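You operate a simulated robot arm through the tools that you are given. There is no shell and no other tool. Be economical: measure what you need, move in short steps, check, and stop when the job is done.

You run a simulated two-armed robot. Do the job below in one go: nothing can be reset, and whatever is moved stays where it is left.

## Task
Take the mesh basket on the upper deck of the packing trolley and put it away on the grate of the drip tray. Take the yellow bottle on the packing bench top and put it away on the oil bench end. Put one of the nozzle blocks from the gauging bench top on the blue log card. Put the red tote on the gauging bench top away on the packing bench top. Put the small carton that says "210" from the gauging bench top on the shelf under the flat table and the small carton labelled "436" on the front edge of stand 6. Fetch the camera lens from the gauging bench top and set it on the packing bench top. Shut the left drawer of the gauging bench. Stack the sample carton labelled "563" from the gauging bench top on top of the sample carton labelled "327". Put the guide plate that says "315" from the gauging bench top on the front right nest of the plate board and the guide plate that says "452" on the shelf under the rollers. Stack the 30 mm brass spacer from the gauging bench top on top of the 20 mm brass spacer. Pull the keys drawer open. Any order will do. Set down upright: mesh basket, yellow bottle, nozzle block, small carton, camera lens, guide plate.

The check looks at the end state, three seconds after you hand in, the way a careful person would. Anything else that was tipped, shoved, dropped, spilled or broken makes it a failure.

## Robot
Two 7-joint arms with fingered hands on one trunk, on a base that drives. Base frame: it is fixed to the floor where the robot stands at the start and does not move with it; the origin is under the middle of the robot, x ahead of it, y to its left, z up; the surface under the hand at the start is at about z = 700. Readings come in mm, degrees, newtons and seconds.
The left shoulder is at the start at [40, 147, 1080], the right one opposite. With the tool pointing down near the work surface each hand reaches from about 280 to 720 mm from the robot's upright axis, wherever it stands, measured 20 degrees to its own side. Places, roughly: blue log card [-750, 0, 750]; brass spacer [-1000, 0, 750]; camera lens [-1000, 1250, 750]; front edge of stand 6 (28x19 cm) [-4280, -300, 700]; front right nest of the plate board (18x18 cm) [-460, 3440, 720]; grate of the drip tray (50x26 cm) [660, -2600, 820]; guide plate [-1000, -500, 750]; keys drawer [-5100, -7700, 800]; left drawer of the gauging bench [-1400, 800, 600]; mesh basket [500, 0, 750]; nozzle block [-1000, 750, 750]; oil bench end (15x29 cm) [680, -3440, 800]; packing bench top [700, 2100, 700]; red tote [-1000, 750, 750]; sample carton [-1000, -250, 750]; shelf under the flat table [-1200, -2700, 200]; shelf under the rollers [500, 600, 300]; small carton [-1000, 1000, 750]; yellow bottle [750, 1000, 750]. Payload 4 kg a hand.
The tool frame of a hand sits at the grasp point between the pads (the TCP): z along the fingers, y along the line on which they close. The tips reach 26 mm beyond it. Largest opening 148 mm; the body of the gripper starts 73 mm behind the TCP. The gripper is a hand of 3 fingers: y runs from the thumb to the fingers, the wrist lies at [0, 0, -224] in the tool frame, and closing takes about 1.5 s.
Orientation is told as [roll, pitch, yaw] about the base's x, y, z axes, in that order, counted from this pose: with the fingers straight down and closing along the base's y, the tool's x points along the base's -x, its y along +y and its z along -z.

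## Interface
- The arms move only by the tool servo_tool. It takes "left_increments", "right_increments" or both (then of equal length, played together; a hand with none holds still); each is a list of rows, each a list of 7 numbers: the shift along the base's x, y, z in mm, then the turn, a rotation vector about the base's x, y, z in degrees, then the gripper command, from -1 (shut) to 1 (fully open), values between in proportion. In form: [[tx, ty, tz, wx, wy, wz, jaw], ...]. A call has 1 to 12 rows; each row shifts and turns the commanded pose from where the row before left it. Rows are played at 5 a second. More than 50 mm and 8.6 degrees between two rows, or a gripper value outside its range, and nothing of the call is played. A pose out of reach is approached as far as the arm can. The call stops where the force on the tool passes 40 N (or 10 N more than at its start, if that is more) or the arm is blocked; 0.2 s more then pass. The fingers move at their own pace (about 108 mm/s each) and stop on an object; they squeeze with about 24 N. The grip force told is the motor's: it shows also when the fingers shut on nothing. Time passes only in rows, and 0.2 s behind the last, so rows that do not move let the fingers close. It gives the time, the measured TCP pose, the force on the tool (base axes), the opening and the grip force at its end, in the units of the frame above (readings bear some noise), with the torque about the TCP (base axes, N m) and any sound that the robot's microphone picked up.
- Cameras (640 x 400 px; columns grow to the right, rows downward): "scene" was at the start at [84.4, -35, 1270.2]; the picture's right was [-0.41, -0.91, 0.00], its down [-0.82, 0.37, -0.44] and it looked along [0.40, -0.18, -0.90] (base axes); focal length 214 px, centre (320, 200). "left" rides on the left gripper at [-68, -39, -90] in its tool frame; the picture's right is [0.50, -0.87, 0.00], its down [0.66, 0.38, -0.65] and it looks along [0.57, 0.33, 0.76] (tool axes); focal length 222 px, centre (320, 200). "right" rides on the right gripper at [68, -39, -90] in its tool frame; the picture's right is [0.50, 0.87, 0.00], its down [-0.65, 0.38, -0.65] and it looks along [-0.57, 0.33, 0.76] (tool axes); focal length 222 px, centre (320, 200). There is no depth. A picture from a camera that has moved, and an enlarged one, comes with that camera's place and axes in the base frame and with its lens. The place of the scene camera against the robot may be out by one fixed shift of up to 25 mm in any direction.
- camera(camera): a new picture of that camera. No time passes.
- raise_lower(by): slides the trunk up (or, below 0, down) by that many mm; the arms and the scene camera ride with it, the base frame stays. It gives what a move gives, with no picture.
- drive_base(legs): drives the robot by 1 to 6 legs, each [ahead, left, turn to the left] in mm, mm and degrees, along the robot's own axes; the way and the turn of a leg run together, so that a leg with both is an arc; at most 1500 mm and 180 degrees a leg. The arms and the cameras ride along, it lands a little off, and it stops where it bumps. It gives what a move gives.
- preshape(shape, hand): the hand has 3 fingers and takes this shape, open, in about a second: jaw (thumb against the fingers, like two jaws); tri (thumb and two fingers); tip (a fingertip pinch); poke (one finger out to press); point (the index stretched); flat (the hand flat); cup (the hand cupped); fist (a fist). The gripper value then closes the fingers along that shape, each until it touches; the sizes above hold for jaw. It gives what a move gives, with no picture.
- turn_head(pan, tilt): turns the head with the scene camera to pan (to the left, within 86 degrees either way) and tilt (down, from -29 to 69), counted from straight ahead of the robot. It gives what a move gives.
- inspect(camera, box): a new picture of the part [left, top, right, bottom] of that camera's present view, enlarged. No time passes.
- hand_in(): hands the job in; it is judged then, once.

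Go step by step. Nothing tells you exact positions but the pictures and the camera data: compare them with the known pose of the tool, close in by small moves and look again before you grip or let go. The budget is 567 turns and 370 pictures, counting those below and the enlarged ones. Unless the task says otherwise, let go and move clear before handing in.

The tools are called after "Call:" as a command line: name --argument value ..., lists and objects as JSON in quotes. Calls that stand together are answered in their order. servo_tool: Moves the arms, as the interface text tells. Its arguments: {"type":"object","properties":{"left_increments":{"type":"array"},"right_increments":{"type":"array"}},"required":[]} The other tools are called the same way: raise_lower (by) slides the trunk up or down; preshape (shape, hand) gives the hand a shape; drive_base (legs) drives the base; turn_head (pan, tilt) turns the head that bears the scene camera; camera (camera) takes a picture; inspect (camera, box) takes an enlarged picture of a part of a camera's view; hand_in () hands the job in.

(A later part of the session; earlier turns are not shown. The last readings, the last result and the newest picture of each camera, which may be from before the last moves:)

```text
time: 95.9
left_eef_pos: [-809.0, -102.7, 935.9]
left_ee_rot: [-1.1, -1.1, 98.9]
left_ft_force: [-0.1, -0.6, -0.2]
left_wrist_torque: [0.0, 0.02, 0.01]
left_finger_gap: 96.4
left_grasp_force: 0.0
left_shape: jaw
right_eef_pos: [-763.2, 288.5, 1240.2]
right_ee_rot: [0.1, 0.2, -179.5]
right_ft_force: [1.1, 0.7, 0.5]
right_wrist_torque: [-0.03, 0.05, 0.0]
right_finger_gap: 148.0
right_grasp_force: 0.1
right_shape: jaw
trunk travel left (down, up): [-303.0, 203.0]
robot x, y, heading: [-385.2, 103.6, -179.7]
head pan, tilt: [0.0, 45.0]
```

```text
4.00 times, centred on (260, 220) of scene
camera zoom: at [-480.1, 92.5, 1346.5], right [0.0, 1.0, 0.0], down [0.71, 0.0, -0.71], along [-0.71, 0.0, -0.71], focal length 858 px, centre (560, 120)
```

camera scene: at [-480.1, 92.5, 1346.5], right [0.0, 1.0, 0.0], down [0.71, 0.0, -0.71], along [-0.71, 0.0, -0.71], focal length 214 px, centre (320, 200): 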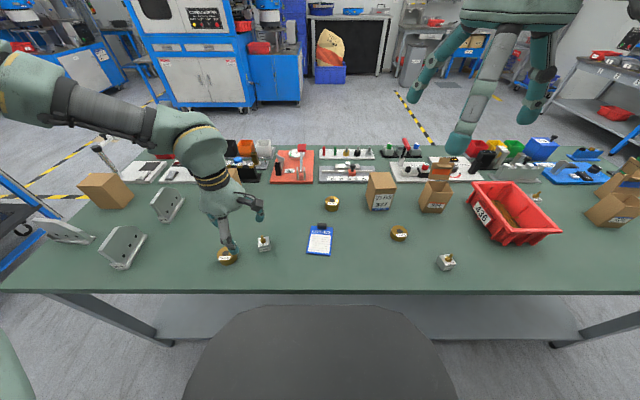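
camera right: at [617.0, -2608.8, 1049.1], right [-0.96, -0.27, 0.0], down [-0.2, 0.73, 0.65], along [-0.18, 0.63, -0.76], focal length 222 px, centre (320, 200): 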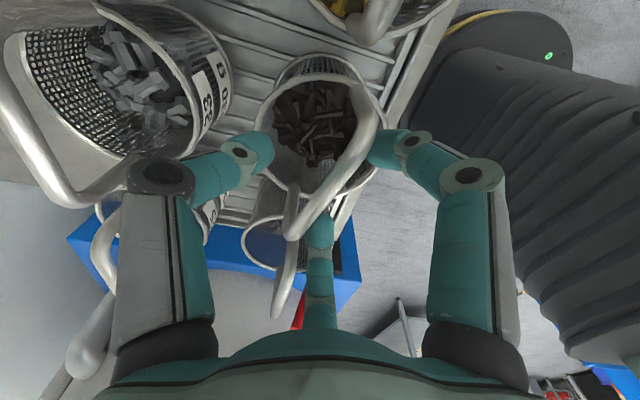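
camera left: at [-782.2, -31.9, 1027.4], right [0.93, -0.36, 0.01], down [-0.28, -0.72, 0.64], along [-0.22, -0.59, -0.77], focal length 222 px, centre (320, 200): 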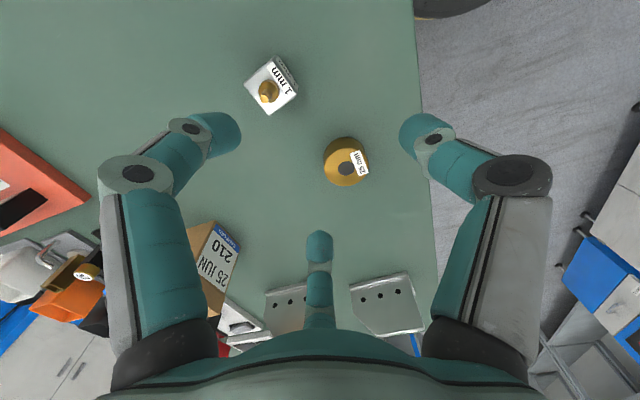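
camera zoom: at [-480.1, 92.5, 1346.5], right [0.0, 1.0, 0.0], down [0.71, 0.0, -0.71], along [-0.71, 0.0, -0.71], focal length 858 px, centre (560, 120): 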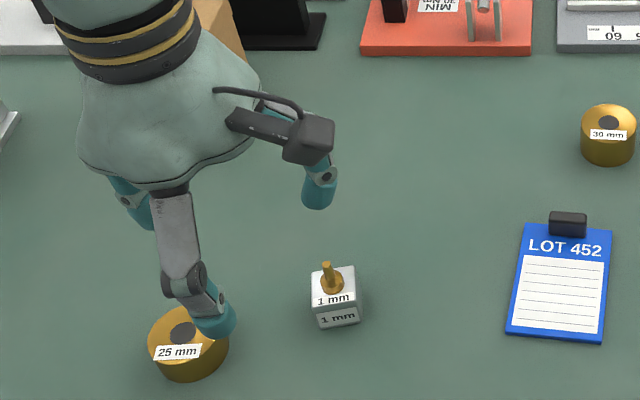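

The block is at [-840, -60] in this view too. I move over it and lower stepwise.

Call:
servo_tool --left_increments '[[-16, 21, -20, 0, 0, 0, 0.3], [-15, 21, -20, 0, 0, 0, 0.3], [0, 0, -25, 0, 0, 0, 0.3]]'

Call:
camera --camera "left"

```text
time: 96.7
left_eef_pos: [-832.7, -75.6, 880.1]
left_ee_rot: [-1.0, -1.2, 98.9]
left_ft_force: [0.5, -1.2, 0.3]
left_wrist_torque: [-0.01, 0.01, 0.0]
left_finger_gap: 96.6
left_grasp_force: 0.0
left_shape: jaw
left hand out of reach, approached as far as the arm can: row 2, 3
right_eef_pos: [-763.7, 288.1, 1240.2]
right_ee_rot: [0.1, 0.0, -179.6]
right_ft_force: [-0.3, -1.1, 0.1]
right_wrist_torque: [0.01, -0.02, 0.03]
right_finger_gap: 148.1
right_grasp_force: 0.2
right_shape: jaw
trunk travel left (down, up): [-303.0, 203.0]
robot x, y, heading: [-387.3, 102.7, -180.0]
head pan, tilt: [0.0, 45.0]
```

```text
307 pictures are left
camera left: at [-804.7, -5.4, 972.0], right [0.93, -0.36, 0.01], down [-0.28, -0.72, 0.63], along [-0.23, -0.59, -0.77], focal length 222 px, centre (320, 200)
```

left: 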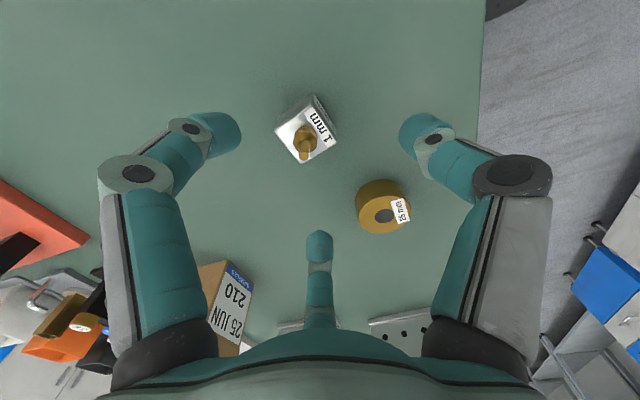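

The limit is on reaching inward, so I raise the hand and shift the robot 120 mm to its right, putting the block further to the left arm's own side.

Call:
servo_tool --left_increments '[[0, -10, 40, 0, 0, 0, 0.3], [0, -10, 40, 0, 0, 0, 0.3]]'

Call:
drive_base --legs '[[0, -130, 0]]'

Call:
servo_tool --left_increments '[[0, -40, 0, 0, 0, 0, 0.3], [0, -40, 0, 0, 0, 0, 0.3], [0, -30, 0, 0, 0, 0, 0.3]]'

Call:
camera --camera "left"

```text
time: 97.3
left_eef_pos: [-832.6, -95.4, 959.6]
left_ee_rot: [-1.0, -1.0, 98.8]
left_ft_force: [0.0, 0.0, -0.5]
left_wrist_torque: [0.02, 0.01, 0.02]
left_finger_gap: 96.5
left_grasp_force: 0.1
left_shape: jaw
right_eef_pos: [-763.5, 288.0, 1240.9]
right_ee_rot: [0.1, 0.1, -179.6]
right_ft_force: [-0.7, -2.0, -0.2]
right_wrist_torque: [0.03, 0.01, -0.02]
right_finger_gap: 147.9
right_grasp_force: 0.1
right_shape: jaw
trunk travel left (down, up): [-303.0, 203.0]
robot x, y, heading: [-387.1, 104.2, -179.7]
head pan, tilt: [0.0, 45.0]
```

```text
time: 98.6
left_eef_pos: [-832.9, 31.2, 958.9]
left_ee_rot: [-1.1, -1.0, 99.0]
left_ft_force: [0.0, 0.2, 0.0]
left_wrist_torque: [0.0, -0.01, 0.01]
left_finger_gap: 96.1
left_grasp_force: 0.0
left_shape: jaw
right_eef_pos: [-765.3, 414.8, 1239.5]
right_ee_rot: [0.0, 0.1, -179.6]
right_ft_force: [-0.1, 0.1, -0.2]
right_wrist_torque: [0.01, 0.0, 0.01]
right_finger_gap: 147.9
right_grasp_force: 0.1
right_shape: jaw
trunk travel left (down, up): [-303.0, 203.0]
robot x, y, heading: [-388.7, 231.6, -179.7]
head pan, tilt: [0.0, 45.0]
```

```text
time: 99.4
left_eef_pos: [-833.4, -77.4, 960.3]
left_ee_rot: [-1.1, -1.1, 98.9]
left_ft_force: [-0.2, 0.4, -0.3]
left_wrist_torque: [0.0, -0.04, 0.01]
left_finger_gap: 96.5
left_grasp_force: 0.0
left_shape: jaw
right_eef_pos: [-764.9, 417.3, 1241.0]
right_ee_rot: [0.1, 0.1, -179.6]
right_ft_force: [0.4, 0.2, -0.5]
right_wrist_torque: [0.0, -0.04, -0.04]
right_finger_gap: 147.9
right_grasp_force: 0.1
right_shape: jaw
trunk travel left (down, up): [-303.0, 203.0]
robot x, y, heading: [-388.5, 228.6, -179.8]
head pan, tilt: [0.0, 45.0]
```

```text
306 pictures are left
camera left: at [-806.7, -6.5, 1050.9], right [0.93, -0.36, 0.01], down [-0.28, -0.72, 0.64], along [-0.22, -0.59, -0.77], focal length 222 px, centre (320, 200)
```

left: 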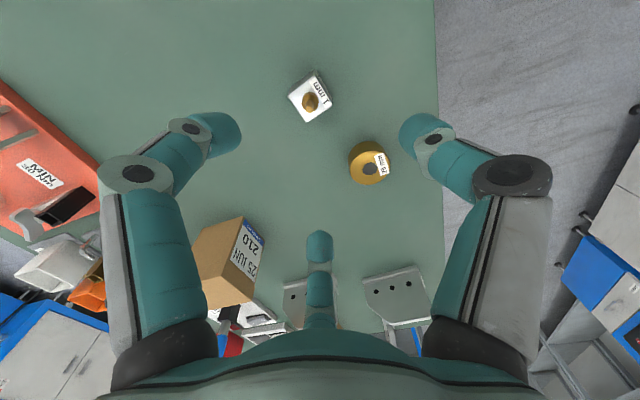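

Now the block is well within reach. I align at [-837, -61] and lower in two stages.

Call:
servo_tool --left_increments '[[-4, 16, -40, -1.2, 0.9, 0, 0.3], [0, 0, -40, 0, 0, 0, 0.3], [0, 0, -15, 0, 0, 0, 0.3]]'

Call:
camera --camera "left"

```text
time: 100.2
left_eef_pos: [-837.6, -62.5, 864.0]
left_ee_rot: [0.0, -0.1, 98.9]
left_ft_force: [-0.2, 0.5, 0.8]
left_wrist_torque: [0.01, 0.0, 0.03]
left_finger_gap: 96.5
left_grasp_force: 0.0
left_shape: jaw
right_eef_pos: [-764.3, 416.9, 1240.0]
right_ee_rot: [0.1, 0.1, -179.6]
right_ft_force: [-0.7, 0.0, 0.2]
right_wrist_torque: [0.02, -0.04, -0.01]
right_finger_gap: 147.9
right_grasp_force: 0.0
right_shape: jaw
trunk travel left (down, up): [-303.0, 203.0]
robot x, y, heading: [-384.5, 232.4, -179.9]
head pan, tilt: [0.0, 45.0]
```

```text
305 pictures are left
camera left: at [-809.2, 10.9, 953.7], right [0.93, -0.36, 0.0], down [-0.27, -0.71, 0.65], along [-0.23, -0.61, -0.76], focal length 222 px, centre (320, 200)
```

left: 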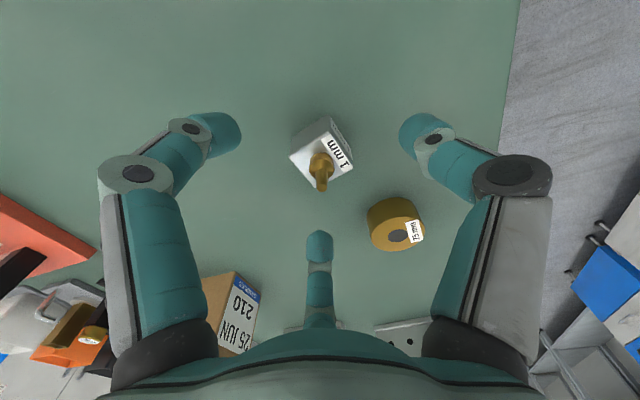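

Centred well. I lower the last 42 mm in small steps.

Call:
servo_tool --left_increments '[[0, 0, -25, 0, 0, 0, 0.3], [0, 0, -9, 0, 0, 0, 0.3], [0, 0, -4, 0, 0, 0, 0.3], [0, 0, -3, 0, 0, 0, 0.3]]'

Call:
inspect --camera "scene" --box '[170, 190, 290, 265]'

Call:
camera --camera "left"

```text
time: 101.2
left_eef_pos: [-836.7, -61.2, 825.8]
left_ee_rot: [0.4, 0.1, 99.0]
left_ft_force: [0.2, -2.4, 21.6]
left_wrist_torque: [0.0, 0.23, 0.0]
left_finger_gap: 95.2
left_grasp_force: 0.1
left_shape: jaw
right_eef_pos: [-764.1, 417.2, 1242.5]
right_ee_rot: [0.1, 0.1, -179.7]
right_ft_force: [0.4, 0.2, -0.4]
right_wrist_torque: [-0.01, 0.0, -0.01]
right_finger_gap: 148.0
right_grasp_force: 0.1
right_shape: jaw
trunk travel left (down, up): [-303.0, 203.0]
robot x, y, heading: [-387.4, 229.5, -179.8]
head pan, tilt: [0.0, 45.0]
```

```text
5.33 times, centred on (230, 228) of scene
camera zoom: at [-478.2, 222.2, 1346.9], right [0.0, 1.0, 0.0], down [0.71, 0.0, -0.71], along [-0.71, 0.0, -0.71], focal length 1144 px, centre (800, 53)
```

zoom: 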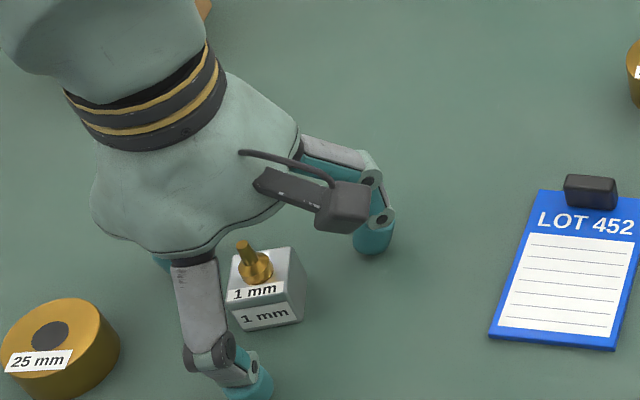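

```text
303 pictures are left
camera left: at [-808.6, 11.8, 915.5], right [0.93, -0.36, -0.01], down [-0.27, -0.71, 0.66], along [-0.24, -0.61, -0.75], focal length 222 px, centre (320, 200)
```

left: 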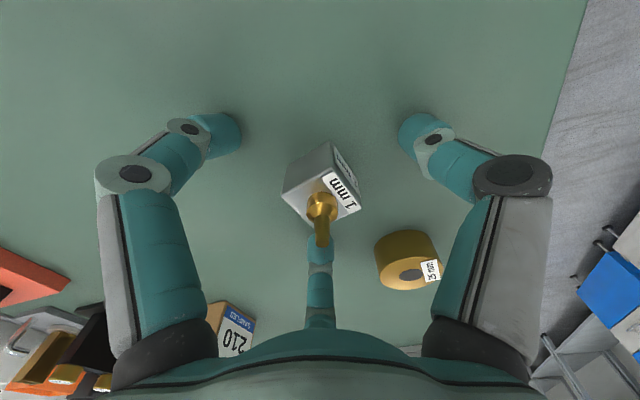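

The fingertips touch the table, which is thus near z = 799. I rise 5 mm and close.

Call:
servo_tool --left_increments '[[0, 0, 8, 0, 0, 0, 0.3], [0, 0, 0, 0, 0, 0, -0.2], [0, 0, 0, 0, 0, 0, -0.5], [0, 0, 0, 0, 0, 0, -1], [0, 0, 0, 0, 0, 0, -1], [0, 0, 0, 0, 0, 0, -1], [0, 0, 0, 0, 0, 0, -1]]'

Call:
camera --camera "left"

```text
time: 102.8
left_eef_pos: [-838.4, -62.8, 830.6]
left_ee_rot: [0.0, 0.1, 98.9]
left_ft_force: [0.5, 0.4, -0.3]
left_wrist_torque: [-0.04, 0.01, -0.03]
left_finger_gap: 30.4
left_grasp_force: 23.6
left_shape: jaw
right_eef_pos: [-764.4, 416.6, 1240.0]
right_ee_rot: [0.0, 0.1, -179.6]
right_ft_force: [1.0, 1.1, 0.7]
right_wrist_torque: [0.0, 0.01, 0.02]
right_finger_gap: 147.9
right_grasp_force: 0.0
right_shape: jaw
trunk travel left (down, up): [-303.0, 203.0]
robot x, y, heading: [-385.4, 231.3, -179.6]
head pan, tilt: [0.0, 45.0]
```

```text
302 pictures are left
camera left: at [-809.5, 10.9, 921.1], right [0.93, -0.36, 0.0], down [-0.27, -0.71, 0.65], along [-0.23, -0.61, -0.76], focal length 222 px, centre (320, 200)
```

left: 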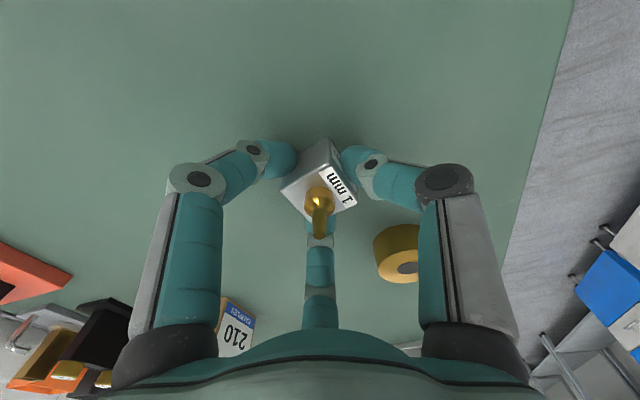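

The block is gripped. I lift it and drive 160 mm to the robot's right, which carries it over the log card near [-848, 99].

Call:
servo_tool --left_increments '[[0, 0, 20, 0, 0, 0, -1], [0, 0, 30, 0, 0, 0, -1], [0, 0, 30, 0, 0, 0, -1]]'

Call:
drive_base --legs '[[0, -160, 0]]'

Call:
camera --camera "left"

Call:
inspect --camera "scene" --box '[160, 160, 320, 260]'

```text
time: 103.6
left_eef_pos: [-836.5, -60.9, 913.1]
left_ee_rot: [-0.1, 0.1, 99.0]
left_ft_force: [-0.1, 0.0, -0.4]
left_wrist_torque: [0.01, -0.02, 0.02]
left_finger_gap: 30.5
left_grasp_force: 24.4
left_shape: jaw
right_eef_pos: [-765.0, 417.1, 1240.3]
right_ee_rot: [0.1, 0.0, -179.6]
right_ft_force: [0.0, 0.6, 0.4]
right_wrist_torque: [-0.03, 0.0, -0.05]
right_finger_gap: 148.0
right_grasp_force: 0.1
right_shape: jaw
trunk travel left (down, up): [-303.0, 203.0]
robot x, y, heading: [-385.0, 232.0, -179.5]
head pan, tilt: [0.0, 45.0]
```

```text
time: 105.0
left_eef_pos: [-838.0, 97.0, 911.3]
left_ee_rot: [-0.1, 0.0, 99.1]
left_ft_force: [-0.5, -0.2, -1.3]
left_wrist_torque: [0.03, 0.01, 0.01]
left_finger_gap: 30.4
left_grasp_force: 24.3
left_shape: jaw
right_eef_pos: [-765.1, 575.2, 1240.9]
right_ee_rot: [0.0, 0.1, -179.6]
right_ft_force: [0.8, -0.7, -0.1]
right_wrist_torque: [0.01, 0.02, -0.02]
right_finger_gap: 148.2
right_grasp_force: 0.1
right_shape: jaw
trunk travel left (down, up): [-303.0, 203.0]
robot x, y, heading: [-388.1, 393.6, -180.0]
head pan, tilt: [0.0, 45.0]
```

```text
301 pictures are left
camera left: at [-810.1, 170.1, 1001.0], right [0.93, -0.36, 0.0], down [-0.27, -0.71, 0.65], along [-0.23, -0.61, -0.76], focal length 222 px, centre (320, 200)
```

left: 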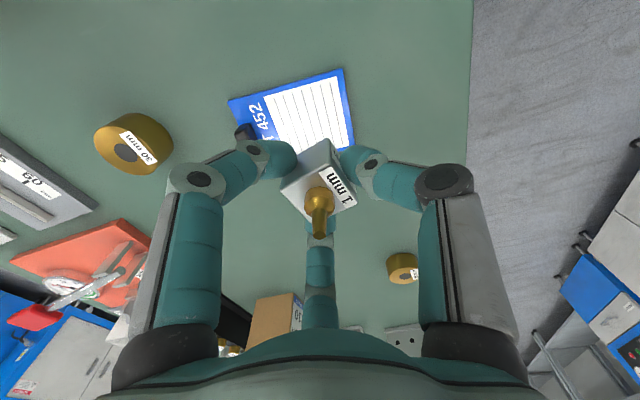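

```text
4.00 times, centred on (240, 210) of scene
camera zoom: at [-481.4, 379.7, 1346.5], right [0.0, 1.0, 0.0], down [0.71, 0.0, -0.71], along [-0.71, 0.0, -0.71], focal length 858 px, centre (640, 160)
```

zoom: 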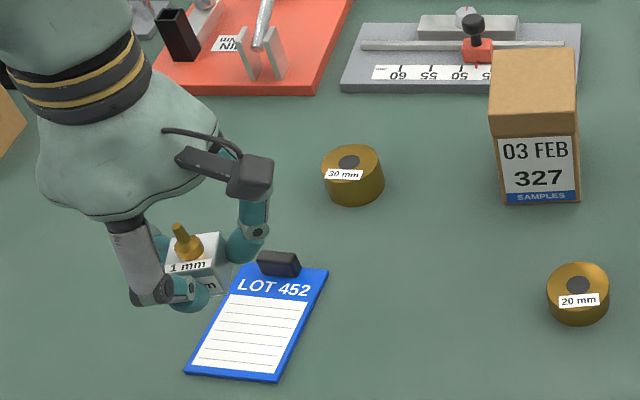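

The card centre computes to about [-858, 101]; I go to [-851, 101] and lower toward the paper.

Call:
servo_tool --left_increments '[[-13, 4, -20, 0, 0, 0, -1], [0, 0, -30, 0, 0, 0, -1], [0, 0, -15, 0, 0, 0, -1]]'

Call:
inspect --camera "scene" --box '[160, 160, 320, 260]'

Call:
camera --camera "left"

```text
time: 105.8
left_eef_pos: [-851.9, 103.1, 846.5]
left_ee_rot: [0.0, -0.1, 99.0]
left_ft_force: [-0.2, 0.7, -1.0]
left_wrist_torque: [0.0, -0.02, 0.02]
left_finger_gap: 30.3
left_grasp_force: 23.9
left_shape: jaw
right_eef_pos: [-764.5, 577.2, 1240.2]
right_ee_rot: [-0.1, 0.1, -179.6]
right_ft_force: [0.0, -0.8, -0.7]
right_wrist_torque: [0.01, 0.0, -0.02]
right_finger_gap: 147.7
right_grasp_force: 0.1
right_shape: jaw
trunk travel left (down, up): [-303.0, 203.0]
robot x, y, heading: [-384.9, 392.6, -179.6]
head pan, tilt: [0.0, 45.0]
```

```text
4.00 times, centred on (240, 210) of scene
camera zoom: at [-481.3, 382.2, 1346.5], right [0.0, 1.0, 0.0], down [0.71, 0.0, -0.71], along [-0.71, 0.0, -0.71], focal length 858 px, centre (640, 160)
```

zoom: 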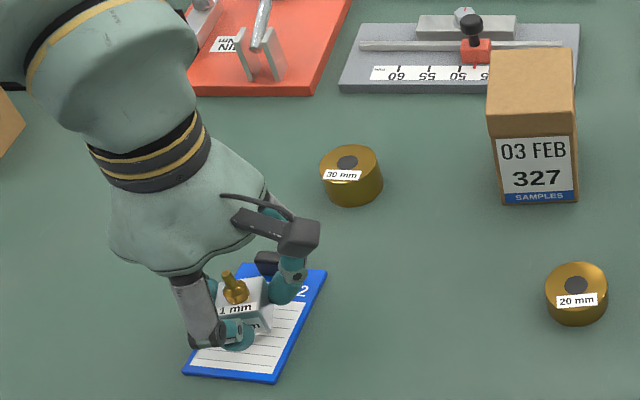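

```text
298 pictures are left
camera left: at [-823.1, 176.0, 936.1], right [0.93, -0.36, 0.0], down [-0.27, -0.71, 0.65], along [-0.23, -0.61, -0.76], focal length 222 px, centre (320, 200)
```

left: 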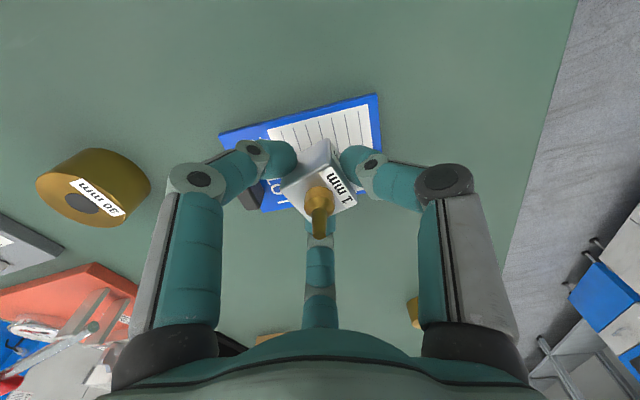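

Nearly centred on the card; a 5 mm correction, then lower to contact.

Call:
servo_tool --left_increments '[[4, 5, -5, 0, 0, 0, -1], [0, 0, -4, 0, 0, 0, -1], [0, 0, -3, 0, 0, 0, -1]]'

```text
time: 106.6
left_eef_pos: [-847.6, 107.6, 837.1]
left_ee_rot: [0.0, 0.0, 99.0]
left_ft_force: [0.1, 0.2, 2.3]
left_wrist_torque: [0.0, -0.01, 0.02]
left_finger_gap: 30.5
left_grasp_force: 24.2
left_shape: jaw
right_eef_pos: [-765.1, 578.0, 1240.5]
right_ee_rot: [0.0, 0.0, -179.7]
right_ft_force: [0.7, 0.2, 1.0]
right_wrist_torque: [-0.02, -0.01, 0.02]
right_finger_gap: 148.0
right_grasp_force: 0.1
right_shape: jaw
trunk travel left (down, up): [-303.0, 203.0]
robot x, y, heading: [-387.9, 391.8, -179.9]
head pan, tilt: [0.0, 45.0]
```

Contact is felt at z ≈ 837. I open and rise.

Call:
servo_tool --left_increments '[[0, 0, -1, 0, 0, 0, -1], [0, 0, 0, 0, 0, 0, 0], [0, 0, 0, 0, 0, 0, 0.3], [0, 0, 0, 0, 0, 0, 0.3], [0, 0, 25, 0, 0, 0, 0.3], [0, 0, 40, 0, 0, 0, 0.3], [0, 0, 40, 0, 0, 0, 1]]'

Call:
camera --camera "left"

Call:
inspect --camera "scene" --box '[180, 130, 420, 280]'

```text
time: 108.2
left_eef_pos: [-846.8, 107.9, 938.7]
left_ee_rot: [0.0, 0.1, 99.0]
left_ft_force: [-0.1, -0.6, -0.1]
left_wrist_torque: [0.02, 0.04, 0.0]
left_finger_gap: 148.0
left_grasp_force: 0.1
left_shape: jaw
right_eef_pos: [-764.3, 578.0, 1240.1]
right_ee_rot: [0.0, 0.0, -179.6]
right_ft_force: [-0.2, 0.9, -0.3]
right_wrist_torque: [0.0, -0.03, 0.01]
right_finger_gap: 147.8
right_grasp_force: 0.0
right_shape: jaw
trunk travel left (down, up): [-303.0, 203.0]
robot x, y, heading: [-388.0, 390.5, -179.7]
head pan, tilt: [0.0, 45.0]
```

```text
297 pictures are left
camera left: at [-818.6, 181.6, 1029.2], right [0.93, -0.36, 0.0], down [-0.27, -0.71, 0.65], along [-0.23, -0.61, -0.76], focal length 222 px, centre (320, 200)
```

left: 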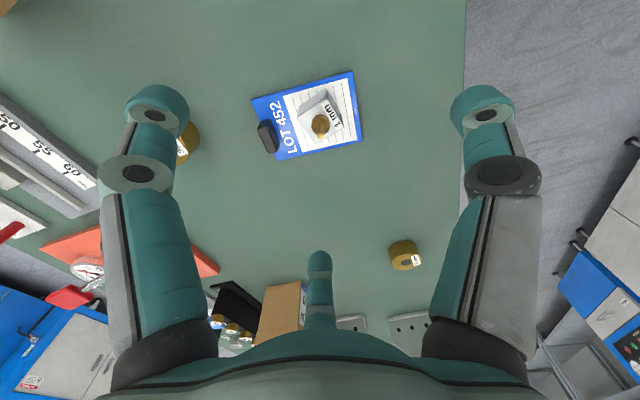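

```text
2.67 times, centred on (300, 205) of scene
camera zoom: at [-480.5, 382.0, 1346.6], right [0.0, 1.0, 0.0], down [0.71, 0.0, -0.71], along [-0.71, 0.0, -0.71], focal length 572 px, centre (373, 187)
```

zoom: 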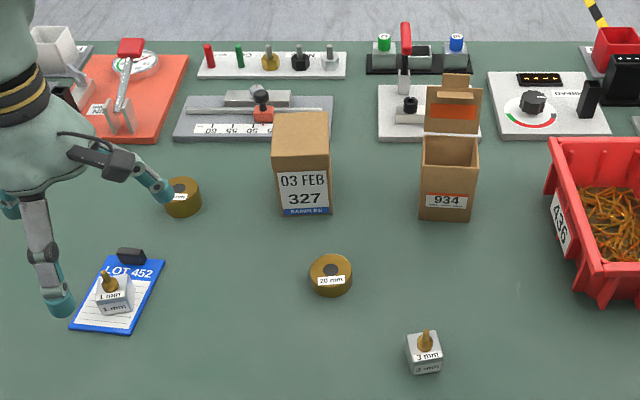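

The nozzle block sits on the card. Next the 30 mm spacer near [-996, 146]; I move the left hand above it.

Call:
servo_tool --left_increments '[[-37, 9.5, -6, 0, 0, 0, 1], [-37, 9.5, -6, 0, 0, 0, 1], [-37, 9.5, -6, 0, 0, 0, 1], [-37, 9.5, -6, 0, 0, 0, 0.3]]'

Call:
camera --camera "left"

Call:
inspect --camera "scene" --box '[180, 130, 340, 230]'

```text
time: 109.2
left_eef_pos: [-955.1, 125.2, 929.1]
left_ee_rot: [0.1, 0.0, 99.0]
left_ft_force: [0.5, -0.5, 1.0]
left_wrist_torque: [0.01, 0.01, -0.02]
left_finger_gap: 96.6
left_grasp_force: 0.0
left_shape: jaw
left hand out of reach, approached as far as the arm can: row 3, 4
right_eef_pos: [-764.6, 577.3, 1240.4]
right_ee_rot: [0.0, 0.0, -179.6]
right_ft_force: [-0.1, -0.1, -0.2]
right_wrist_torque: [0.01, 0.0, -0.04]
right_finger_gap: 148.1
right_grasp_force: 0.1
right_shape: jaw
trunk travel left (down, up): [-303.0, 203.0]
robot x, y, heading: [-388.5, 390.2, -179.8]
head pan, tilt: [0.0, 45.0]
```

```text
295 pictures are left
camera left: at [-926.2, 197.3, 1019.4], right [0.93, -0.36, 0.0], down [-0.27, -0.71, 0.65], along [-0.24, -0.61, -0.76], focal length 222 px, centre (320, 200)
```

left: 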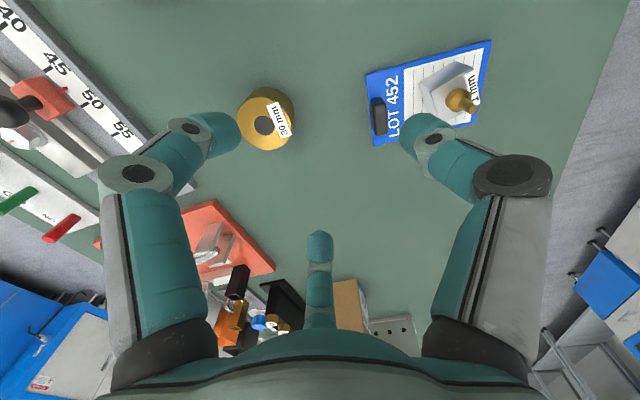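

```text
4.00 times, centred on (260, 180) of scene
camera zoom: at [-480.7, 381.7, 1346.6], right [0.0, 1.0, 0.0], down [0.71, 0.0, -0.71], along [-0.71, 0.0, -0.71], focal length 858 px, centre (560, 280)
```

zoom: 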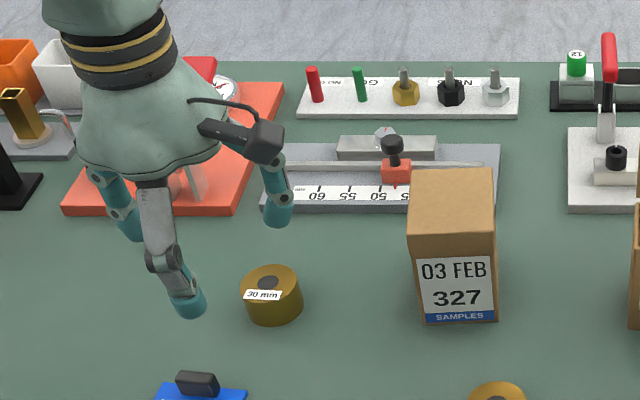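

The arm reaches about 630 mm at this height. I drive 60 mm closer to the bench.

Call:
drive_base --legs '[[60, 0, 0]]'

Call:
servo_tool --left_increments '[[0, 0, 0, 0, 0, 0, 0.3]]'

Call:
camera --camera "left"

```text
time: 110.2
left_eef_pos: [-1012.3, 124.8, 930.7]
left_ee_rot: [0.2, 0.1, 99.0]
left_ft_force: [-0.3, 0.6, -0.7]
left_wrist_torque: [-0.01, 0.02, -0.03]
left_finger_gap: 96.5
left_grasp_force: 0.0
left_shape: jaw
right_eef_pos: [-821.1, 577.8, 1241.7]
right_ee_rot: [0.0, -0.1, -179.6]
right_ft_force: [0.2, 0.1, -0.2]
right_wrist_torque: [0.03, 0.0, 0.01]
right_finger_gap: 147.7
right_grasp_force: 0.0
right_shape: jaw
trunk travel left (down, up): [-303.0, 203.0]
robot x, y, heading: [-445.1, 390.4, -179.6]
head pan, tilt: [0.0, 45.0]
```

```text
time: 110.6
left_eef_pos: [-1011.1, 124.1, 930.9]
left_ee_rot: [0.2, 0.0, 98.9]
left_ft_force: [-0.4, 0.2, -0.6]
left_wrist_torque: [0.0, 0.03, 0.04]
left_finger_gap: 96.7
left_grasp_force: 0.0
left_shape: jaw
right_eef_pos: [-821.1, 578.0, 1241.5]
right_ee_rot: [0.0, -0.1, -179.6]
right_ft_force: [1.0, -0.6, -0.4]
right_wrist_torque: [0.02, 0.04, 0.01]
right_finger_gap: 147.5
right_grasp_force: 0.1
right_shape: jaw
trunk travel left (down, up): [-303.0, 203.0]
robot x, y, heading: [-445.3, 392.0, -180.0]
head pan, tilt: [0.0, 45.0]
```

```text
293 pictures are left
camera left: at [-983.8, 197.4, 1020.6], right [0.93, -0.36, 0.0], down [-0.27, -0.71, 0.65], along [-0.24, -0.61, -0.76], focal length 222 px, centre (320, 200)
```

left: 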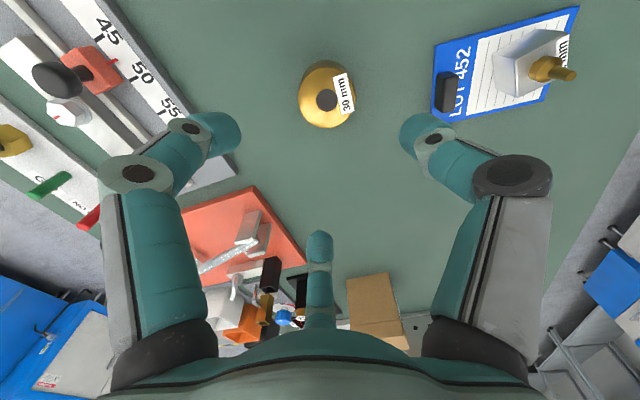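

The spacer's top is at about [-1000, 143]. I centre over it and lower part way.

Call:
servo_tool --left_increments '[[11, 19, -20, 0, 0, 0, 0.3], [0, 0, -30, 0, 0, 0, 0.3]]'

Call:
camera --camera "left"

```text
time: 111.2
left_eef_pos: [-988.4, 133.8, 888.5]
left_ee_rot: [0.1, -0.1, 99.0]
left_ft_force: [0.2, -0.4, 0.7]
left_wrist_torque: [0.04, 0.01, -0.02]
left_finger_gap: 96.6
left_grasp_force: 0.0
left_shape: jaw
left hand out of reach, approached as far as the arm can: row 1, 2
right_eef_pos: [-822.7, 577.1, 1241.2]
right_ee_rot: [0.0, 0.0, -179.7]
right_ft_force: [-0.1, -0.1, 0.0]
right_wrist_torque: [0.01, -0.01, -0.01]
right_finger_gap: 147.8
right_grasp_force: 0.0
right_shape: jaw
trunk travel left (down, up): [-303.0, 203.0]
robot x, y, heading: [-450.3, 388.0, -179.7]
head pan, tilt: [0.0, 45.0]
```

```text
292 pictures are left
camera left: at [-959.4, 206.2, 978.0], right [0.93, -0.36, 0.0], down [-0.27, -0.71, 0.65], along [-0.24, -0.61, -0.76], focal length 222 px, centre (320, 200)
```

left: 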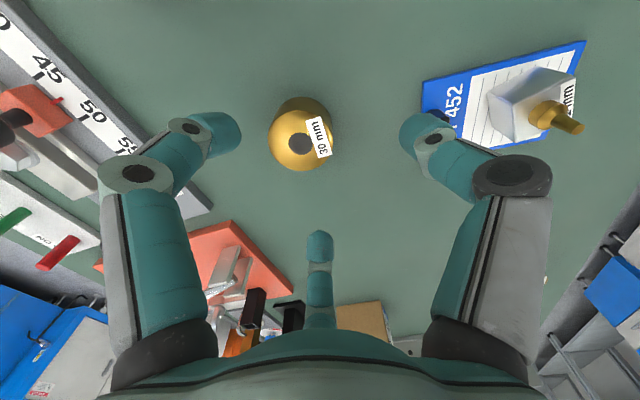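

Lower seems harder than higher relative to the shoulder, so I raise the hand, then lower the trunk by 150 mm and retry.

Call:
servo_tool --left_increments '[[0, 0, 50, 0, 0, 0, 0.3], [0, 0, 50, 0, 0, 0, 0.3], [0, 0, 50, 0, 0, 0, 0.3], [0, 0, 20, 0, 0, 0, 0.3]]'

Call:
raise_lower --by -150

Call:
servo_tool --left_increments '[[-5, 5, -10, 0, 0, 0, 0.3], [-5, 5, -10, 0, 0, 0, 0.3]]'

Call:
camera --camera "left"

```text
time: 112.2
left_eef_pos: [-989.1, 133.5, 1059.3]
left_ee_rot: [0.1, 0.0, 99.0]
left_ft_force: [-0.3, -0.8, 0.4]
left_wrist_torque: [-0.03, 0.0, -0.01]
left_finger_gap: 96.4
left_grasp_force: 0.0
left_shape: jaw
right_eef_pos: [-822.7, 577.8, 1241.1]
right_ee_rot: [0.0, 0.0, -179.7]
right_ft_force: [0.2, 0.6, 0.0]
right_wrist_torque: [0.02, -0.01, -0.01]
right_finger_gap: 147.9
right_grasp_force: 0.0
right_shape: jaw
trunk travel left (down, up): [-303.0, 203.0]
robot x, y, heading: [-447.4, 390.7, -179.7]
head pan, tilt: [0.0, 45.0]
```

```text
time: 113.9
left_eef_pos: [-989.1, 134.2, 909.4]
left_ee_rot: [0.1, 0.1, 99.0]
left_ft_force: [0.3, 0.4, 0.5]
left_wrist_torque: [0.04, -0.01, -0.01]
left_finger_gap: 96.5
left_grasp_force: 0.0
left_shape: jaw
right_eef_pos: [-823.7, 576.8, 1090.8]
right_ee_rot: [0.0, 0.0, -179.6]
right_ft_force: [0.1, 1.3, -0.3]
right_wrist_torque: [-0.01, 0.01, 0.0]
right_finger_gap: 147.9
right_grasp_force: 0.0
right_shape: jaw
trunk travel left (down, up): [-153.0, 353.0]
robot x, y, heading: [-444.8, 390.5, -179.7]
head pan, tilt: [0.0, 45.0]
```

```text
time: 114.5
left_eef_pos: [-1000.4, 142.9, 888.4]
left_ee_rot: [0.1, 0.0, 99.0]
left_ft_force: [-0.3, -0.8, -0.3]
left_wrist_torque: [0.0, 0.01, 0.01]
left_finger_gap: 96.6
left_grasp_force: 0.1
left_shape: jaw
right_eef_pos: [-824.6, 578.2, 1091.0]
right_ee_rot: [0.0, 0.1, -179.7]
right_ft_force: [-0.8, -0.7, 0.1]
right_wrist_torque: [-0.03, 0.02, -0.01]
right_finger_gap: 148.3
right_grasp_force: 0.0
right_shape: jaw
trunk travel left (down, up): [-153.0, 353.0]
robot x, y, heading: [-446.8, 389.7, -179.8]
head pan, tilt: [0.0, 45.0]
```

```text
291 pictures are left
camera left: at [-971.6, 215.9, 978.6], right [0.93, -0.36, 0.0], down [-0.27, -0.71, 0.65], along [-0.23, -0.61, -0.76], focal length 222 px, centre (320, 200)
```

left: 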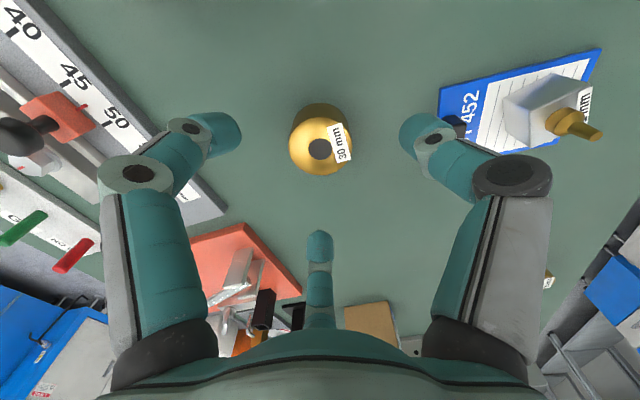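

Lowering the trunk solved the reach, and the spacer is exactly centred. I descend and close.

Call:
servo_tool --left_increments '[[0, 0, -30, 0, 0, 0, 0.3], [0, 0, -18, 0, 0, 0, 0.3], [0, 0, -8, 0, 0, 0, 0.3], [0, 0, 0, 0, 0, 0, 0], [0, 0, 0, 0, 0, 0, -0.4], [0, 0, 0, 0, 0, 0, -1], [0, 0, 0, 0, 0, 0, -1], [0, 0, 0, 0, 0, 0, -1]]'

Call:
camera --camera "left"

```text
time: 116.3
left_eef_pos: [-1000.8, 143.1, 832.0]
left_ee_rot: [0.0, 0.0, 99.1]
left_ft_force: [0.8, 0.8, 0.0]
left_wrist_torque: [-0.01, -0.05, 0.02]
left_finger_gap: 40.8
left_grasp_force: 24.1
left_shape: jaw
right_eef_pos: [-824.6, 576.8, 1090.4]
right_ee_rot: [0.1, 0.2, -179.6]
right_ft_force: [-1.1, -0.9, 0.1]
right_wrist_torque: [-0.01, 0.0, -0.01]
right_finger_gap: 148.1
right_grasp_force: 0.1
right_shape: jaw
trunk travel left (down, up): [-153.0, 353.0]
robot x, y, heading: [-445.3, 393.3, -179.8]
head pan, tilt: [0.0, 45.0]
```

```text
290 pictures are left
camera left: at [-971.3, 215.7, 922.7], right [0.93, -0.36, 0.0], down [-0.27, -0.71, 0.65], along [-0.23, -0.61, -0.76], focal length 222 px, centre (320, 200)
```

left: 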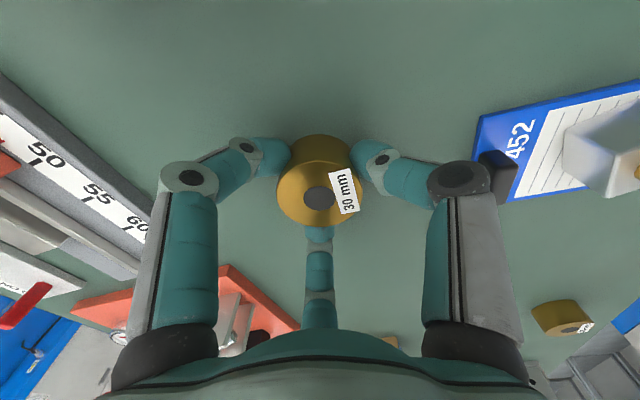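

The spacer is held. I lift it, draw it forward, and drive 200 mm to the right toward the 20 mm spacer.

Call:
servo_tool --left_increments '[[0, 0, 40, 0, 0, 0, -1], [10, 0, 45, 0, 0, 0, -1], [30, 0, 30, 0, 0, 0, -1], [40, 0, 0, 0, 0, 0, -1], [42, 0, 0, 0, 0, 0, -1]]'

Call:
drive_base --legs '[[0, -200, 0]]'

Call:
camera --camera "left"

Call:
inspect --camera "scene" --box '[140, 140, 300, 240]'

```text
time: 117.5
left_eef_pos: [-876.4, 143.6, 949.6]
left_ee_rot: [0.2, 0.0, 98.9]
left_ft_force: [0.0, 0.4, -3.6]
left_wrist_torque: [0.02, 0.02, 0.02]
left_finger_gap: 40.7
left_grasp_force: 24.3
left_shape: jaw
right_eef_pos: [-821.7, 576.7, 1090.9]
right_ee_rot: [0.0, 0.0, -179.6]
right_ft_force: [0.4, -0.1, 0.2]
right_wrist_torque: [0.02, 0.02, 0.01]
right_finger_gap: 147.9
right_grasp_force: 0.2
right_shape: jaw
trunk travel left (down, up): [-153.0, 353.0]
robot x, y, heading: [-446.3, 391.3, -179.7]
head pan, tilt: [0.0, 45.0]
```

```text
time: 119.1
left_eef_pos: [-878.7, 342.3, 948.2]
left_ee_rot: [0.0, 0.0, 99.0]
left_ft_force: [0.6, 0.2, -4.2]
left_wrist_torque: [-0.03, -0.04, 0.01]
left_finger_gap: 40.8
left_grasp_force: 23.4
left_shape: jaw
right_eef_pos: [-825.7, 777.8, 1091.1]
right_ee_rot: [0.0, 0.1, -179.4]
right_ft_force: [-0.1, 0.2, 0.0]
right_wrist_torque: [0.0, 0.05, 0.0]
right_finger_gap: 147.9
right_grasp_force: 0.0
right_shape: jaw
trunk travel left (down, up): [-153.0, 353.0]
robot x, y, heading: [-448.6, 591.7, -179.6]
head pan, tilt: [0.0, 45.0]
```

```text
289 pictures are left
camera left: at [-849.9, 416.1, 1038.5], right [0.93, -0.36, 0.0], down [-0.27, -0.71, 0.65], along [-0.23, -0.61, -0.76], focal length 222 px, centre (320, 200)
```

left: 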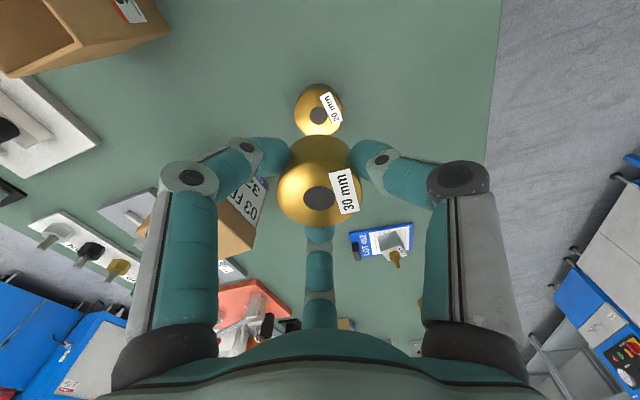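

```text
4.00 times, centred on (220, 190) of scene
camera zoom: at [-541.8, 581.8, 1197.2], right [-0.01, 1.0, 0.0], down [0.71, 0.0, -0.71], along [-0.71, 0.0, -0.71], focal length 858 px, centre (720, 240)
```

zoom: 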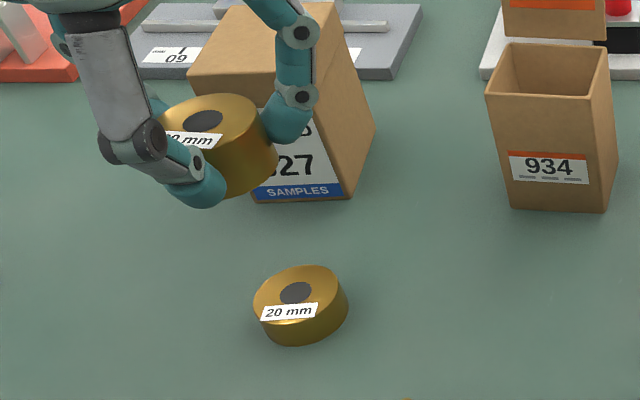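

The 20 mm spacer lies exactly under the hand. I lower to just above it and check.

Call:
servo_tool --left_increments '[[0, 1, -40, 0, 0, 0, -1], [0, 0, -40, 0, 0, 0, -1]]'

Call:
camera --camera "left"

Call:
inspect --camera "scene" --box '[180, 170, 260, 220]'

```text
time: 119.7
left_eef_pos: [-877.8, 343.7, 868.8]
left_ee_rot: [0.0, -0.1, 99.1]
left_ft_force: [-0.3, -0.5, -3.3]
left_wrist_torque: [-0.02, -0.01, 0.03]
left_finger_gap: 40.6
left_grasp_force: 24.0
left_shape: jaw
right_eef_pos: [-826.3, 775.6, 1089.4]
right_ee_rot: [0.0, 0.1, -179.5]
right_ft_force: [-0.7, -0.6, -0.8]
right_wrist_torque: [-0.01, 0.01, -0.03]
right_finger_gap: 148.1
right_grasp_force: 0.0
right_shape: jaw
trunk travel left (down, up): [-153.0, 353.0]
robot x, y, heading: [-444.2, 592.8, -179.5]
head pan, tilt: [0.0, 45.0]
```

```text
287 pictures are left
camera left: at [-850.3, 417.0, 957.8], right [0.93, -0.36, 0.0], down [-0.27, -0.71, 0.65], along [-0.23, -0.61, -0.76], focal length 222 px, centre (320, 200)
```

left: 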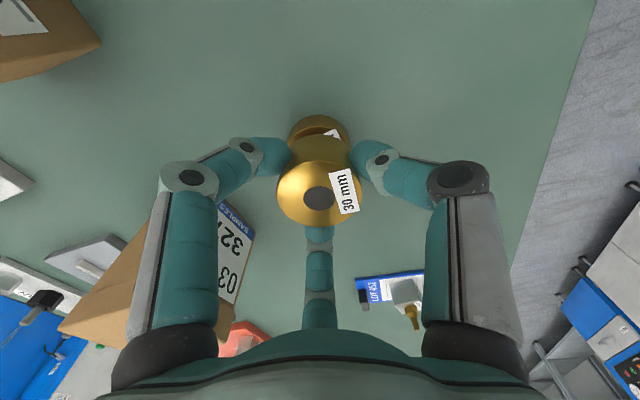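

```text
8.00 times, centred on (220, 195) of scene
camera zoom: at [-542.4, 581.6, 1197.1], right [-0.01, 1.0, 0.0], down [0.71, 0.0, -0.71], along [-0.71, 0.0, -0.71], focal length 1716 px, centre (1120, 240)
```

zoom: 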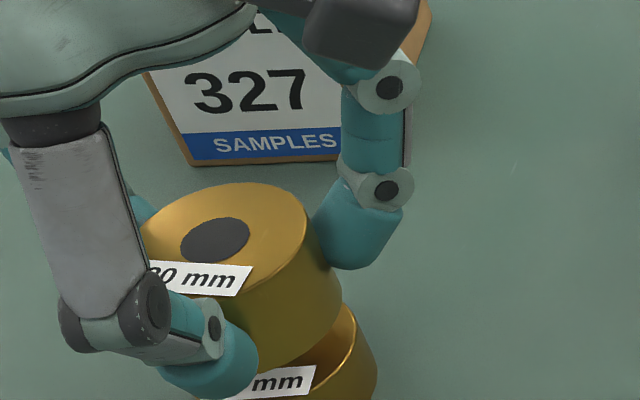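

Aligned to a few mm. I lower until it touches.

Call:
servo_tool --left_increments '[[0, 0, -10, 0, 0, 0, -1], [0, 0, -4, 0, 0, 0, -1], [0, 0, -3, 0, 0, 0, -1]]'

```text
time: 120.5
left_eef_pos: [-878.1, 343.8, 852.7]
left_ee_rot: [0.1, 0.0, 99.1]
left_ft_force: [-0.3, -1.4, 3.3]
left_wrist_torque: [-0.03, -0.03, -0.01]
left_finger_gap: 40.8
left_grasp_force: 24.2
left_shape: jaw
right_eef_pos: [-826.2, 777.3, 1091.9]
right_ee_rot: [0.0, 0.0, -179.5]
right_ft_force: [0.0, -0.5, -0.4]
right_wrist_torque: [0.0, -0.02, -0.01]
right_finger_gap: 147.7
right_grasp_force: 0.0
right_shape: jaw
trunk travel left (down, up): [-153.0, 353.0]
robot x, y, heading: [-449.9, 592.8, -179.6]
head pan, tilt: [0.0, 45.0]
```

Contact. I release and rise.

Call:
servo_tool --left_increments '[[0, 0, 0, 0, 0, 0, -0.4], [0, 0, 0, 0, 0, 0, 0.1], [0, 0, 0, 0, 0, 0, 0.4], [0, 0, 0, 0, 0, 0, 0.4], [0, 0, 20, 0, 0, 0, 0.4], [0, 0, 40, 0, 0, 0, 0.4], [0, 0, 50, 0, 0, 0, 1]]'

Call:
inspect --camera "scene" --box '[140, 110, 300, 210]'

Call:
camera --camera "left"

```text
time: 122.1
left_eef_pos: [-876.9, 345.9, 963.5]
left_ee_rot: [0.1, 0.0, 99.0]
left_ft_force: [-0.5, -0.5, 0.2]
left_wrist_torque: [0.05, -0.03, 0.02]
left_finger_gap: 148.1
left_grasp_force: 0.0
left_shape: jaw
right_eef_pos: [-824.9, 776.6, 1092.0]
right_ee_rot: [0.0, 0.1, -179.5]
right_ft_force: [0.2, 0.1, 0.1]
right_wrist_torque: [-0.02, 0.0, 0.02]
right_finger_gap: 148.1
right_grasp_force: 0.1
right_shape: jaw
trunk travel left (down, up): [-153.0, 353.0]
robot x, y, heading: [-443.7, 592.2, -179.6]
head pan, tilt: [0.0, 45.0]
```

```text
4.00 times, centred on (220, 160) of scene
camera zoom: at [-540.8, 581.9, 1197.3], right [-0.01, 1.0, 0.0], down [0.71, 0.0, -0.71], along [-0.71, 0.0, -0.71], focal length 858 px, centre (720, 360)
```

zoom: 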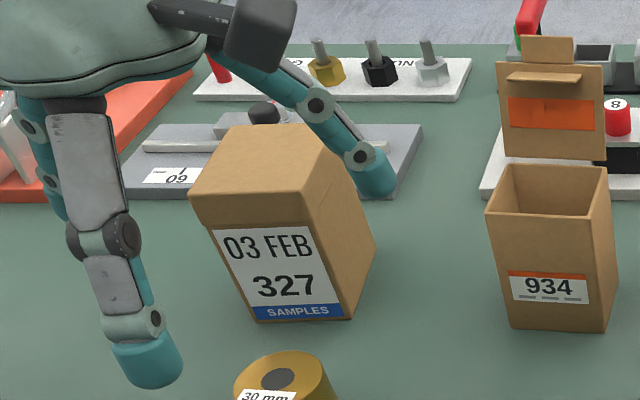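

```text
284 pictures are left
camera left: at [-849.2, 417.7, 1052.8], right [0.93, -0.36, 0.0], down [-0.27, -0.71, 0.65], along [-0.23, -0.61, -0.76], focal length 222 px, centre (320, 200)
```

left: 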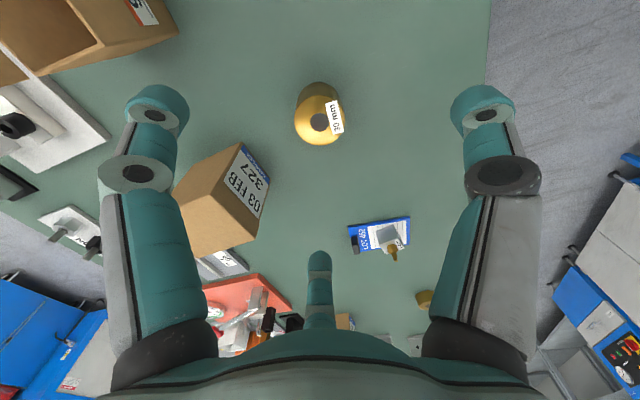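

The spacers are stacked. Next I drive left along the bench to the unlabelled carton, expected to be 563, backing off a little first.

Call:
servo_tool --left_increments '[[20, 0, 45, 0, 0, 0, 1], [20, 0, 45, 0, 0, 0, 1]]'

Call:
drive_base --legs '[[-60, 0, 0], [0, 970, 0]]'

Call:
turn_head --pan 15 --tilt 40

Call:
camera --camera "scene"

Call:
camera --camera "left"

```text
time: 122.7
left_eef_pos: [-836.7, 343.7, 1053.3]
left_ee_rot: [0.1, 0.0, 99.0]
left_ft_force: [-0.9, 0.2, 0.4]
left_wrist_torque: [-0.01, 0.01, -0.01]
left_finger_gap: 147.9
left_grasp_force: 0.0
left_shape: jaw
right_eef_pos: [-824.1, 776.4, 1091.0]
right_ee_rot: [0.0, 0.0, -179.6]
right_ft_force: [-0.3, -0.4, 0.5]
right_wrist_torque: [-0.02, 0.01, 0.01]
right_finger_gap: 148.0
right_grasp_force: 0.0
right_shape: jaw
trunk travel left (down, up): [-153.0, 353.0]
robot x, y, heading: [-447.3, 589.4, -179.6]
head pan, tilt: [0.0, 45.0]
```

```text
time: 128.4
left_eef_pos: [-772.9, -633.0, 1052.0]
left_ee_rot: [0.1, 0.0, 99.1]
left_ft_force: [-1.1, 0.3, 0.5]
left_wrist_torque: [0.03, -0.01, 0.0]
left_finger_gap: 147.8
left_grasp_force: 0.0
left_shape: jaw
right_eef_pos: [-759.5, -198.5, 1092.6]
right_ee_rot: [0.0, 0.0, -179.5]
right_ft_force: [0.3, 0.0, 0.7]
right_wrist_torque: [0.0, -0.02, 0.01]
right_finger_gap: 147.9
right_grasp_force: 0.2
right_shape: jaw
trunk travel left (down, up): [-153.0, 353.0]
robot x, y, heading: [-382.5, -383.9, -179.6]
head pan, tilt: [0.0, 45.0]
```

```text
time: 129.2
left_eef_pos: [-771.8, -632.2, 1053.0]
left_ee_rot: [0.0, 0.0, 99.1]
left_ft_force: [-0.8, -0.8, 0.1]
left_wrist_torque: [-0.04, 0.0, -0.02]
left_finger_gap: 148.1
left_grasp_force: 0.2
left_shape: jaw
right_eef_pos: [-759.0, -198.2, 1091.2]
right_ee_rot: [0.0, -0.1, -179.4]
right_ft_force: [0.0, -0.5, 0.7]
right_wrist_torque: [0.03, -0.03, -0.03]
right_finger_gap: 148.3
right_grasp_force: 0.1
right_shape: jaw
trunk travel left (down, up): [-153.0, 353.0]
robot x, y, heading: [-379.5, -385.4, -179.8]
head pan, tilt: [15.0, 40.0]
```

```text
283 pictures are left
camera scene: at [-476.1, -416.2, 1204.4], right [-0.26, 0.96, 0.0], down [0.62, 0.17, -0.77], along [-0.74, -0.2, -0.64], focal length 214 px, centre (320, 200)
```

scene: 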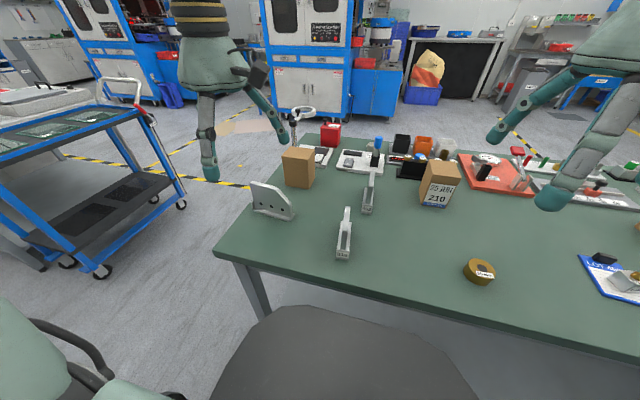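

```text
282 pictures are left
camera left: at [-743.5, -559.7, 1142.9], right [0.93, -0.36, 0.0], down [-0.27, -0.71, 0.65], along [-0.23, -0.61, -0.76], focal length 222 px, centre (320, 200)
```

left: 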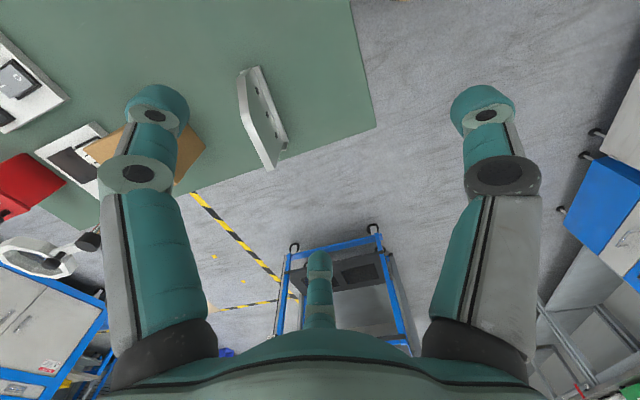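

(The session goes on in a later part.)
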